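You operate a simulated robot arm through the tools that you are given. There is no shell and no other tool. Be economical: measure what you need, move in short steps, check, and stop when the job is done.

The job below is to be done with a simulated robot arm. You get a single attempt, and the scene is never put back.

TASK
Slide the cream shirt along the counter under the picture until it stands next to the brown paper.
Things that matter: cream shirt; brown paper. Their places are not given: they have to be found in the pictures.

Only the result counts: the job must be done as asked and must still hold three seconds after the hand-in. Knocking over, shifting, dropping, spilling or breaking anything else fails it.

THE ROBOT
A 7-joint arm with a two-finger parallel gripper, fixed in place. Base frame: the origin is at the foot of the arm, x ahead of it, y to its left, z up; the work surface is at about z = 910. Units: mm, rad, N and s.
With the tool pointing down near the work surface it reaches from about 280 to 680 mm from the base axis. Its first joint turns from -1.152 to 1.152 rad. Payload 1.57 kg.
Tool frame: the origin (TCP) lies between the finger pads and is the grasp point; the fingertips stand 30 mm ahead of it; z points along the fingers, y is the line along which they close. The gripper opens to 110 mm. The fingers are 24 mm wide and 12 mm thick; the gripper's body (48 by 112 mm) begins 78 mm behind the TCP.
Orientation is told as [roll, pitch, yaw] about the base's x, y, z axes, in that order, counted from this pose: with the fingers straight down and closing along the base's y, the tool's x points along the base's -x, its y along +y and its z along -z.

THE INTERFACE
- The arm moves only by the tool move_arm. Its argument "increments" is a list of rows, each a list of 7 numbers: the closure in counts, from 0 (fully open) to 255 (shut), then the shift along the tool's x, y, z in mm, then the turn, a rotation vector about the tool's x, y, z in rad. In form: [[gripper, tx, ty, tz, rx, ry, rz], ...]. A call has 1 to 8 rows; each row is the pose to reach, as a shift and turn from the pose commanded when the call began, along the tool's axes at that moment. Rows are played at 5 a second. More than 50 mm and 0.15 rad between two rows, or a gripper value outside its range, and nothing of the call is played. A pose out of reach is approached as far as the arm can. The call stops where the force on the tool passes 40 N (or 10 N more than at its start, if that is more) or the arm is blocked; 0.2 s more then pass. Each finger travels about 108 mm/s and halts on what it meets, pressing with about 40 N; the grip force reading is that of the motor and also rises with nothing between the fingers. The clock runs only during rows and for 0.2 s after the last one: add rows that repeat a pose to give the fingers time. The reply holds the time, the measured pose of the TCP, the force on the tool along the base axes, the opening and the grip force, in the units named above and with some noise, and new pictures: "show" is both (left out), scene, wrist or none.
- Cameras (640 x 400 px; columns grow to the right, rows downward): "scene" is fixed at [166.3, -389.2, 1419.2]; the picture's right is [0.79, -0.61, 0.00], its down [-0.26, -0.34, -0.90] and it looks along [0.56, 0.71, -0.43] (base axes); focal length 320 px, centre (320, 200). "wrist" rides on the gripper at [-36, 0, -80] in the tool frame; the picture's right is [0.00, -1.00, 0.00], its down [0.97, 0.00, -0.24] and it looks along [0.24, 0.00, 0.97] (tool axes); focal length 218 px, centre (320, 200).
- locate(camera, pixels): for up to 12 pixels [column, row] of the newest picture of that camera ("zoom" is the newest enlarged one), the place [x, y, z] in the base frame of the surface seen there, good to about 2 mm. The clock stands still meanwhile.
- close_up(camera, box): a new picture of the part [left, top, right, bottom] of that camera's present view, enlarged. The clock stands still meanwhile.
- job_done(): hands the job in; it is judged then, once.

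Go step by step. Measure first, check grasps and placings, and put right what went wrong. The budget is 60 turns and 120 pictures, counting those below and the enlarged ones. Unless the task says otherwise, let go and move clear before handing in, and close with one line.

The tools are called after "Request:" as name(argument=value, ...) on one line, values as JSON. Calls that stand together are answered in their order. move_arm: Moves the arm, as the interface text tells. Its arguments: {"type":"object","properties":{"increments":{"type":"array"},"show":{"type":"string","enum":["both","scene","wrist","none"]}},"required":["increments"]} The other tools are called the same way: locate (camera, pixels) gives the place of the surface under pixels of a picture; close_up (camera, box) takes an enlarged picture of a part of a camera's view; job_done () hands the job in.

At the start:

```text
time_s: 0.0
tool_pos: [467.1, 37.1, 1181.2]
tcp_rot: [-0.001, 0.0, 0.0]
force: [-0.7, -0.1, -0.6]
finger_gap: 110.0
gripper_force: 0.2
```

scene: 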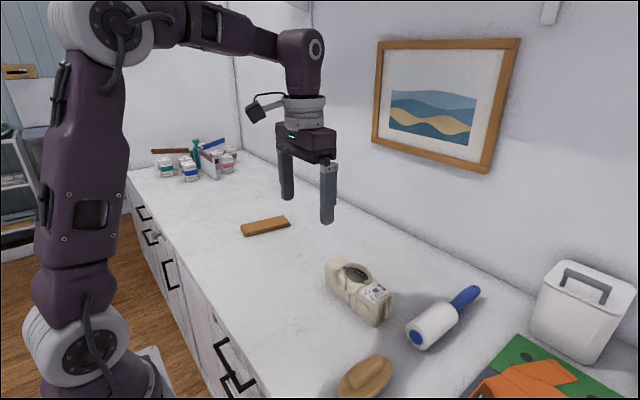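
wrist: 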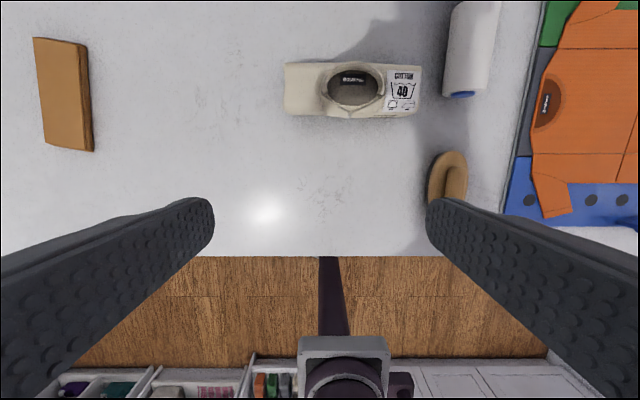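

The cream shirt shows at scene (360,290). There are brown things at (265,226) and (365,378), so I'll enlarge the view to tell which is the brown paper.

Request:
close_up(camera="scene", box=[220, 190, 420, 315])

Request:
close_up(camera="scene", box=[300, 260, 524, 400])

Request:
close_up(camera="scene", box=[130, 120, 258, 200])

Request:
locate(camera="wrist", pixels=[[40, 42], [86, 48], [48, 145], [90, 150], [288, 66], [418, 70], [286, 114], [415, 114], [350, 70], [455, 90], [447, 160], [352, 95]])

```text
3.20 times, centred on (320, 252) of scene
```

zoom: 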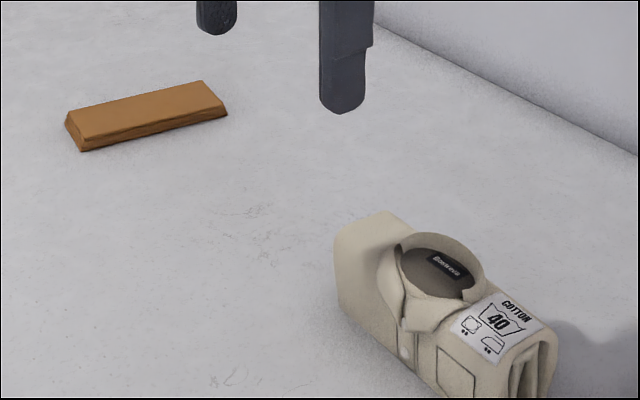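

```text
2.86 times, centred on (412, 330) of scene
```

zoom: 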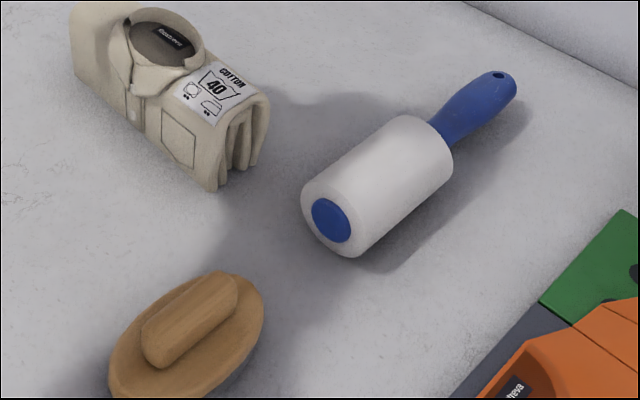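

```text
5.00 times, centred on (194, 160) of scene
```

zoom: 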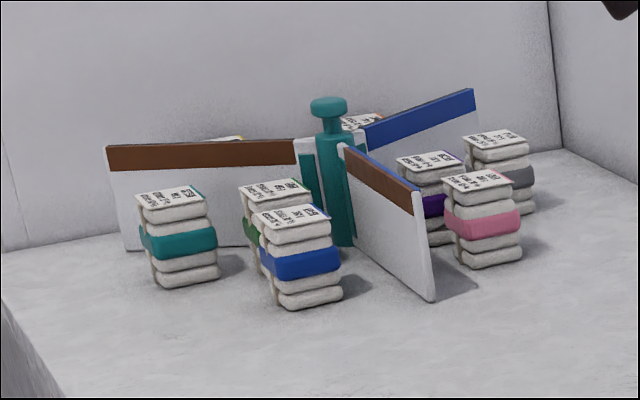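

```text
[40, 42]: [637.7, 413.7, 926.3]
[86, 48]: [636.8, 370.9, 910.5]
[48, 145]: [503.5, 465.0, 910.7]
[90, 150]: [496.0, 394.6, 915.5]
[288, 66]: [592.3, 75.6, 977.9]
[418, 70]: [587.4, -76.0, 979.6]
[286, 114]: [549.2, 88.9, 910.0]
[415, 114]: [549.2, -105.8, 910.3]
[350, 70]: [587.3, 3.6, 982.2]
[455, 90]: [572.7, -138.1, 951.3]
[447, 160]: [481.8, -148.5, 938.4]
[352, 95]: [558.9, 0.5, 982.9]
```

The bar at wrist (63,95) could be folded brown paper or a wood block. I'll look at it and the other brown objects more closely.

Request:
close_up(camera="wrist", box=[0, 20, 160, 120])

Request:
close_up(camera="scene", box=[233, 205, 297, 245])

Request:
close_up(camera="wrist", box=[272, 40, 432, 140])

Request:
locate(camera="scene", pixels=[[327, 266], [331, 290], [341, 256], [376, 323], [391, 296], [368, 300], [242, 233], [246, 236], [289, 226], [284, 217], [310, 204], [355, 240]])

```text
4.00 times, centred on (80, 70) of wrist
```

zoom: 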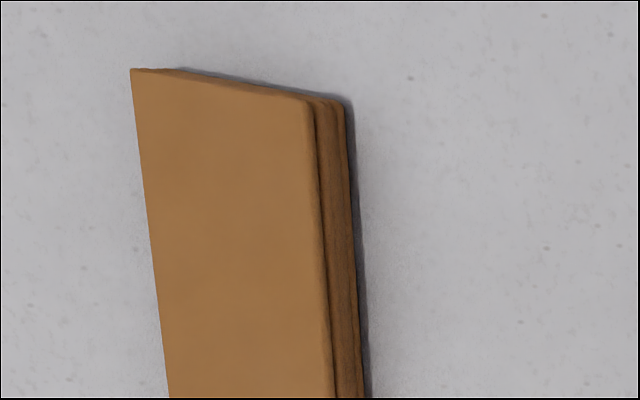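

```text
10.00 times, centred on (265, 225) of scene
```

zoom: 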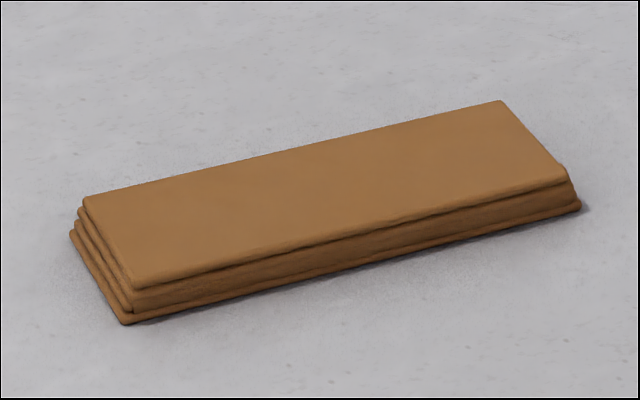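

```text
4.00 times, centred on (352, 90) of wrist
```

zoom: 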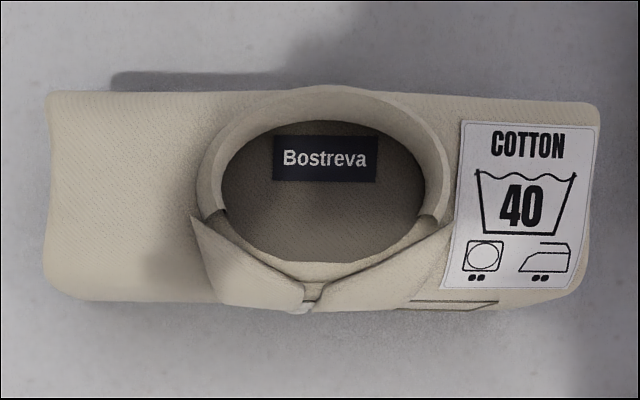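

```text
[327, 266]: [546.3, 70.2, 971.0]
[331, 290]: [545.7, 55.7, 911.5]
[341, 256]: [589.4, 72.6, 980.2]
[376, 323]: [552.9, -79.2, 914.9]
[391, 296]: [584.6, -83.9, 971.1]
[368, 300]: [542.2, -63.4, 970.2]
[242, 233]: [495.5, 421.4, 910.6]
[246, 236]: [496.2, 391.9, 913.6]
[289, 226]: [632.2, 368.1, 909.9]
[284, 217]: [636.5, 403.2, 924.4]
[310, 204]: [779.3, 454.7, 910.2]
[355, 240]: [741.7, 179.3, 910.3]
```

The bar is a stack of folded brown paper. Its near edge runs from (632,368) to (496,392). The shirt stands at x 542–590, y −84…75, top 982. I'll grip it across its 48 mm thickness and drag it about +285 in y. First I'll turn the tool a quarter turn and move it above the shirt.

Request:
move_arm(increments=[[0, -12, -5, 12, 0, 0, -0.14], [0, -24, -10, 24, 0, 0, -0.28], [0, -36, -15, 36, 0, 0, -0.42], [0, -48, -20, 48, 0, 0, -0.56], [0, -60, -25, 60, 0, 0, -0.7], [0, -72, -30, 72, 0, 0, -0.84], [0, -85, -35, 86, 0, 0, -0.98], [0, -98, -41, 100, 0, 0, -1.12]], show="none")

Request:
move_arm(increments=[[0, 0, 0, 0, 0, 0, -0.12], [0, 0, 0, 0, 0, 0, -0.24], [0, 0, 0, 0, 0, 0, -0.36], [0, 0, 0, 0, 0, 0, -0.451], [0, 0, 0, 0, 0, 0, -0.451]])

```text
time_s: 1.8
tool_pos: [564.8, -2.5, 1083.4]
tcp_rot: [0.001, 0.001, 1.122]
force: [-0.4, -0.9, -0.3]
finger_gap: 110.1
gripper_force: 0.1
```

```text
time_s: 3.0
tool_pos: [563.9, -3.7, 1083.5]
tcp_rot: [-0.001, -0.001, 1.571]
force: [0.3, 0.3, 0.7]
finger_gap: 109.7
gripper_force: 0.0
```

scene: 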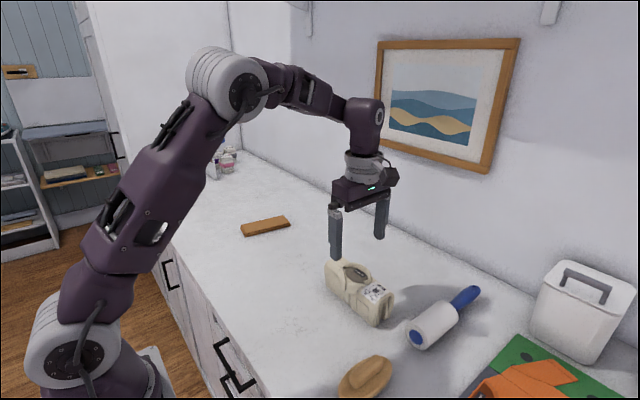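
wrist: 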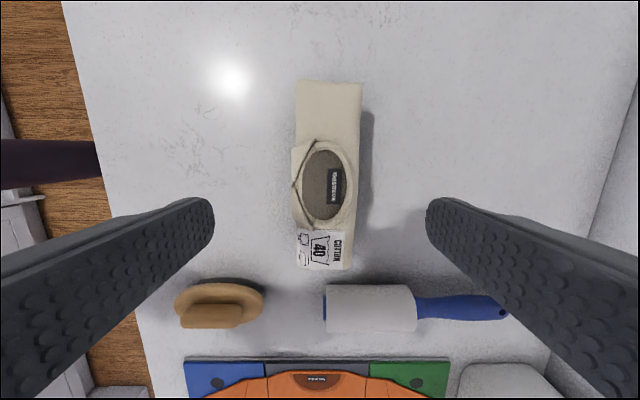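

The tool is above the shirt and turned a quarter turn. I'll measure the shirt's thickness and centre from this wrist view before going down.

Request:
locate(camera="wrist", pixels=[[300, 82], [359, 86], [293, 190], [353, 190], [298, 232], [350, 262], [299, 265], [297, 120], [360, 120], [330, 84], [324, 268]])

```text
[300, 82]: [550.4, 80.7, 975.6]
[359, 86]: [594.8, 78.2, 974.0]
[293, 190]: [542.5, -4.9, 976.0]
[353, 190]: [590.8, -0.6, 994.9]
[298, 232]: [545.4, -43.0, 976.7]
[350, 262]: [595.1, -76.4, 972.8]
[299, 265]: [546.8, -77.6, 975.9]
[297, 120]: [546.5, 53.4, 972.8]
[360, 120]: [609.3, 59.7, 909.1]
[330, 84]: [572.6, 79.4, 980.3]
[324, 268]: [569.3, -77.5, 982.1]
```

The shirt spans x 546–592 (centre about 569) and y −78…80, and the collar top is at 995. I'll go down to TCP z about 948, shifting 5 mm in x.

Request:
move_arm(increments=[[0, -3, -5, 30, 0, 0, 0], [0, -3, -5, 60, 0, 0, 0], [0, -3, -5, 90, 0, 0, 0], [0, -3, -5, 115, 0, 0, 0], [0, -3, -5, 135, 0, 0, 0], [0, -3, -5, 135, 0, 0, 0]])

```text
time_s: 4.4
tool_pos: [569.3, 1.2, 948.2]
tcp_rot: [0.001, 0.001, 1.572]
force: [-0.8, -1.0, -0.6]
finger_gap: 110.4
gripper_force: 0.0
```

scene: 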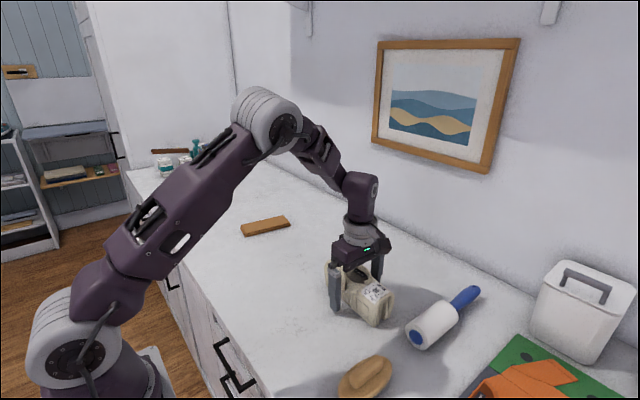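
wrist: 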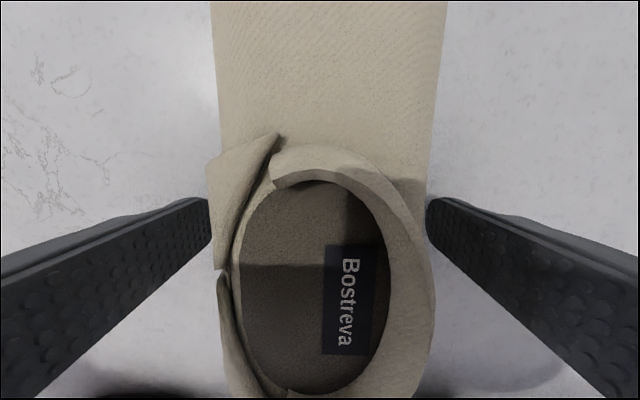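

The fingers straddle the shirt evenly, so I'll close on it.

Request:
move_arm(increments=[[70, 0, 0, 0, 0, 0, 0], [120, 0, 0, 0, 0, 0, 0], [165, 0, 0, 0, 0, 0, 0], [165, 0, 0, 0, 0, 0, 0], [165, 0, 0, 0, 0, 0, 0]], show="wrist")

```text
time_s: 5.6
tool_pos: [570.1, 1.0, 947.9]
tcp_rot: [0.001, -0.001, 1.571]
force: [0.5, 1.1, -1.5]
finger_gap: 57.8
gripper_force: 39.8
```

wrist: 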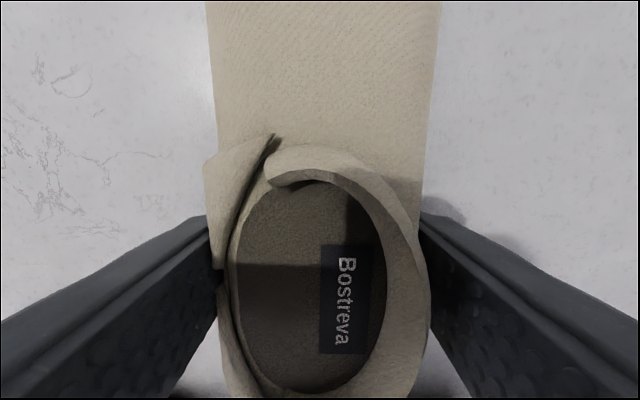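

It is gripped at 58 mm with 40 N. I'll drag it along +y (tool −x) on the counter, starting with 140 mm.

Request:
move_arm(increments=[[165, -8, 0, 0, 0, 0, 0], [165, -25, 0, 0, 0, 0, 0], [165, -45, 0, 0, 0, 0, 0], [165, -65, 0, 0, 0, 0, 0], [165, -85, 0, 0, 0, 0, 0], [165, -105, 0, 0, 0, 0, 0], [165, -125, 0, 0, 0, 0, 0], [165, -140, 0, 0, 0, 0, 0]])

```text
time_s: 7.4
tool_pos: [569.1, 140.4, 948.8]
tcp_rot: [0.001, 0.0, 1.571]
force: [0.1, -4.7, 6.1]
finger_gap: 57.6
gripper_force: 39.9
```

scene: 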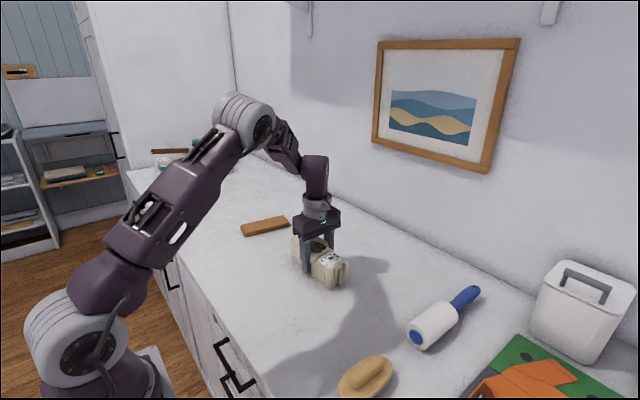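
wrist: 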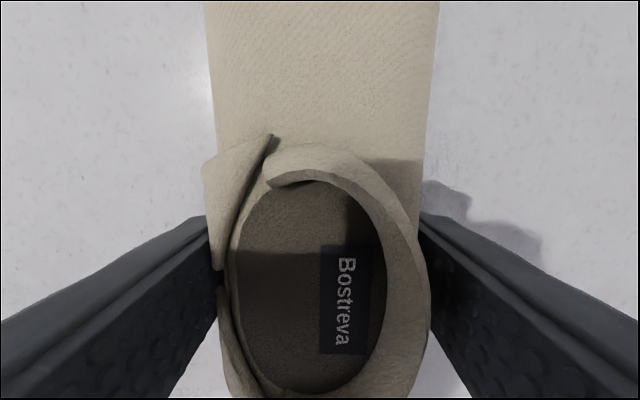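

The drag is clean, with low force and no slip. I'll slide it another 115 mm, then measure the remaining gap.

Request:
move_arm(increments=[[165, -10, 0, 0, 0, 0, 0], [165, -30, 0, 0, 0, 0, 0], [165, -50, 0, 0, 0, 0, 0], [165, -70, 0, 0, 0, 0, 0], [165, -88, 0, 0, 0, 0, 0], [165, -104, 0, 0, 0, 0, 0], [165, -115, 0, 0, 0, 0, 0], [165, -115, 0, 0, 0, 0, 0]])

Request:
close_up(camera="scene", box=[220, 190, 348, 270])

```text
time_s: 9.2
tool_pos: [567.4, 255.8, 947.3]
tcp_rot: [-0.001, 0.0, 1.57]
force: [-0.9, -9.4, 16.2]
finger_gap: 57.7
gripper_force: 40.1
```

scene: 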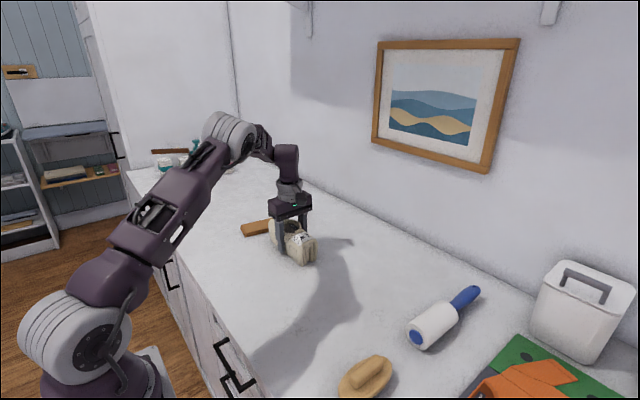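
wrist: 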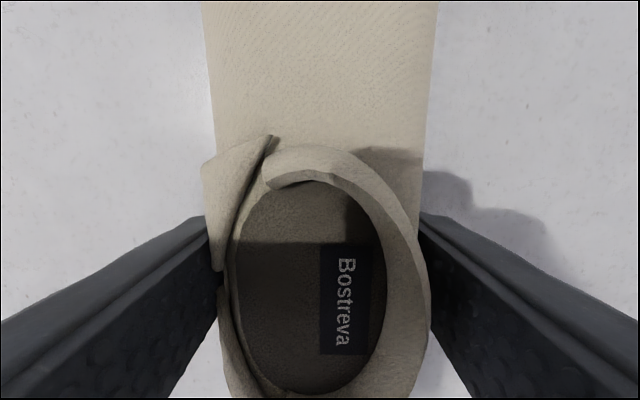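

```text
5.00 times, centred on (284, 230) of scene
```

zoom: 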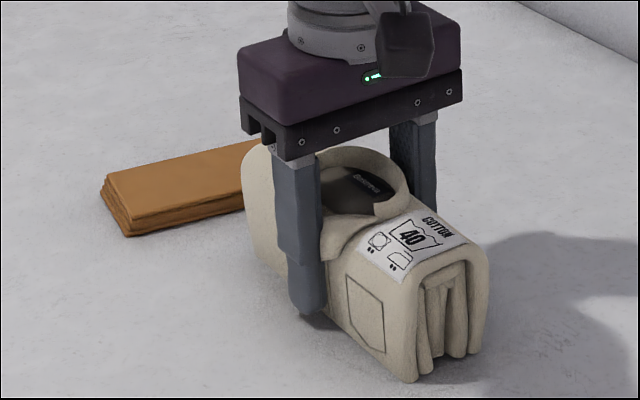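

The gap is now hidden behind the shirt, so I'll locate the shirt's edges and the paper to compute it.

Request:
locate(camera="zoom", pixels=[[246, 165], [252, 240], [262, 265], [258, 150], [130, 232], [238, 211], [243, 190], [410, 378], [484, 350], [105, 190], [246, 148]])

Request:
locate(camera="wrist", pixels=[[215, 5], [430, 5], [320, 5]])

```text
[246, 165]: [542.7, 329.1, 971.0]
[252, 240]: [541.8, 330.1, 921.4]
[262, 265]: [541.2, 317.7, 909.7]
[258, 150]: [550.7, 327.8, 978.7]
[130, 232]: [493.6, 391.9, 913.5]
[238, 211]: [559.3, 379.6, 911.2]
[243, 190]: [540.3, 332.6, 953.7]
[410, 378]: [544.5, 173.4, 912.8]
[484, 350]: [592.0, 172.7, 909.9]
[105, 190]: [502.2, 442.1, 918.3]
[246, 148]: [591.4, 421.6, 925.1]
```

```text
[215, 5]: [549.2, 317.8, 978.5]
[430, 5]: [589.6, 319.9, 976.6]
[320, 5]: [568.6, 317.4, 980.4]
```

The shirt's leading edge is at y about 335. The paper's nearest edge at x 594 is about 374, so the gap is about 38 mm. I'll slide 27 mm more, easing up 0.7 mm because the downward push has grown to 16 N.

Request:
move_arm(increments=[[165, 0, 0, -0.7, 0, 0, 0], [165, -6, 0, -0.7, 0, 0, 0], [165, -12, 0, -0.7, 0, 0, 0], [165, -18, 0, -0.7, 0, 0, 0], [165, -23, 0, -0.7, 0, 0, 0], [165, -27, 0, -0.7, 0, 0, 0], [165, -27, 0, -0.7, 0, 0, 0]])

Request:
close_up(camera="scene", box=[220, 190, 348, 270])

```text
time_s: 10.8
tool_pos: [567.6, 282.4, 948.0]
tcp_rot: [-0.001, 0.001, 1.57]
force: [-0.6, -3.4, 4.0]
finger_gap: 57.7
gripper_force: 40.0
```

scene: 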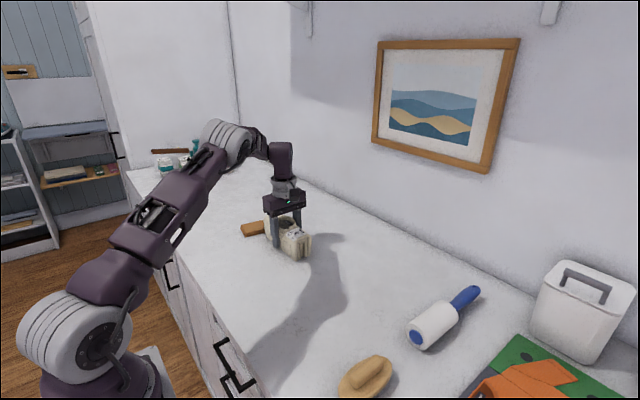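
wrist: 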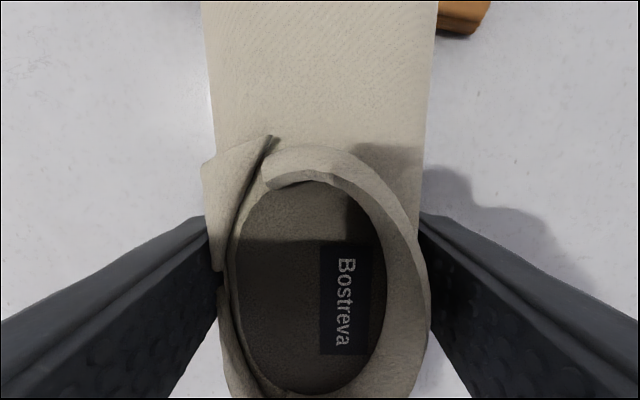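

```text
5.00 times, centred on (284, 230) of scene
```

zoom: 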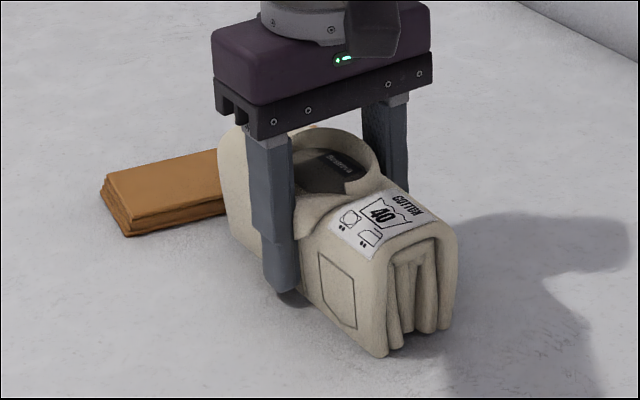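

The shirt is standing about 10 mm from the paper, whose corner at zoom (130,235) hasn't moved. I'll open and go straight up.

Request:
move_arm(increments=[[130, 0, 0, 0, 0, 0, 0], [90, 0, 0, 0, 0, 0, 0], [40, 0, 0, 0, 0, 0, 0], [0, 0, 0, 0, 0, 0, 0], [0, 0, 0, 0, 0, 0, 0]], show="wrist")

Request:
move_arm(increments=[[0, 0, 0, -15, 0, 0, 0], [0, 0, 0, -40, 0, 0, 0], [0, 0, 0, -70, 0, 0, 0], [0, 0, 0, -100, 0, 0, 0], [0, 0, 0, -130, 0, 0, 0], [0, 0, 0, -160, 0, 0, 0], [0, 0, 0, -160, 0, 0, 0]])

Request:
close_up(camera="scene", box=[220, 190, 348, 270])

```text
time_s: 12.0
tool_pos: [568.3, 282.8, 947.9]
tcp_rot: [-0.001, -0.001, 1.571]
force: [-0.2, 0.1, 0.2]
finger_gap: 110.1
gripper_force: 0.0
```

wrist: 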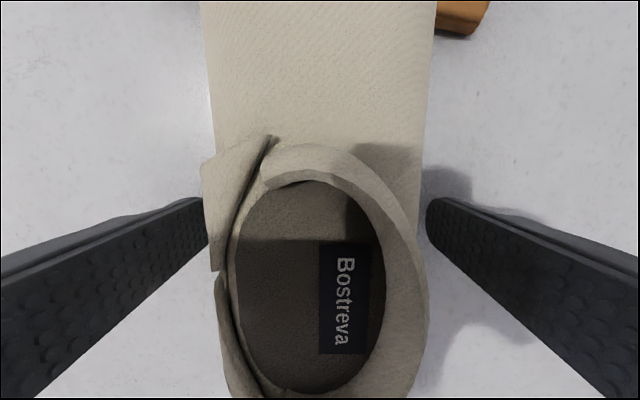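

```text
time_s: 13.6
tool_pos: [565.1, 281.8, 1111.0]
tcp_rot: [-0.002, 0.0, 1.57]
force: [0.3, -0.9, 0.7]
finger_gap: 110.0
gripper_force: 0.0
```

scene: 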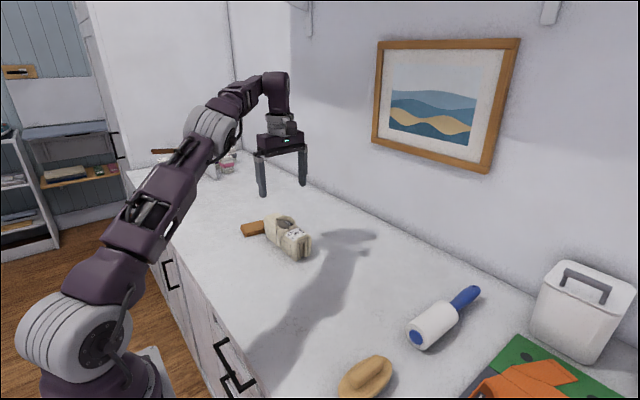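
wrist: 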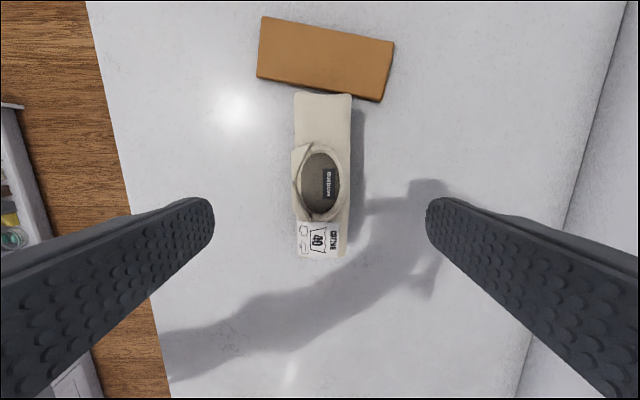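

```text
5.00 times, centred on (284, 230) of scene
```

zoom: 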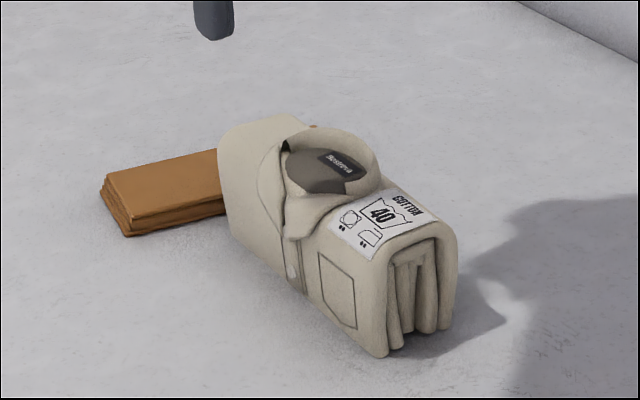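

The shirt stands upright right beside the brown paper. The paper hasn't shifted, nothing else was touched, and the arm is clear, so I'm handing in.

Request:
job_done()

```text
The job is handed in.
```

I slid the cream shirt along the counter, and it now stands upright about 10 mm from the brown paper; nothing else was moved.
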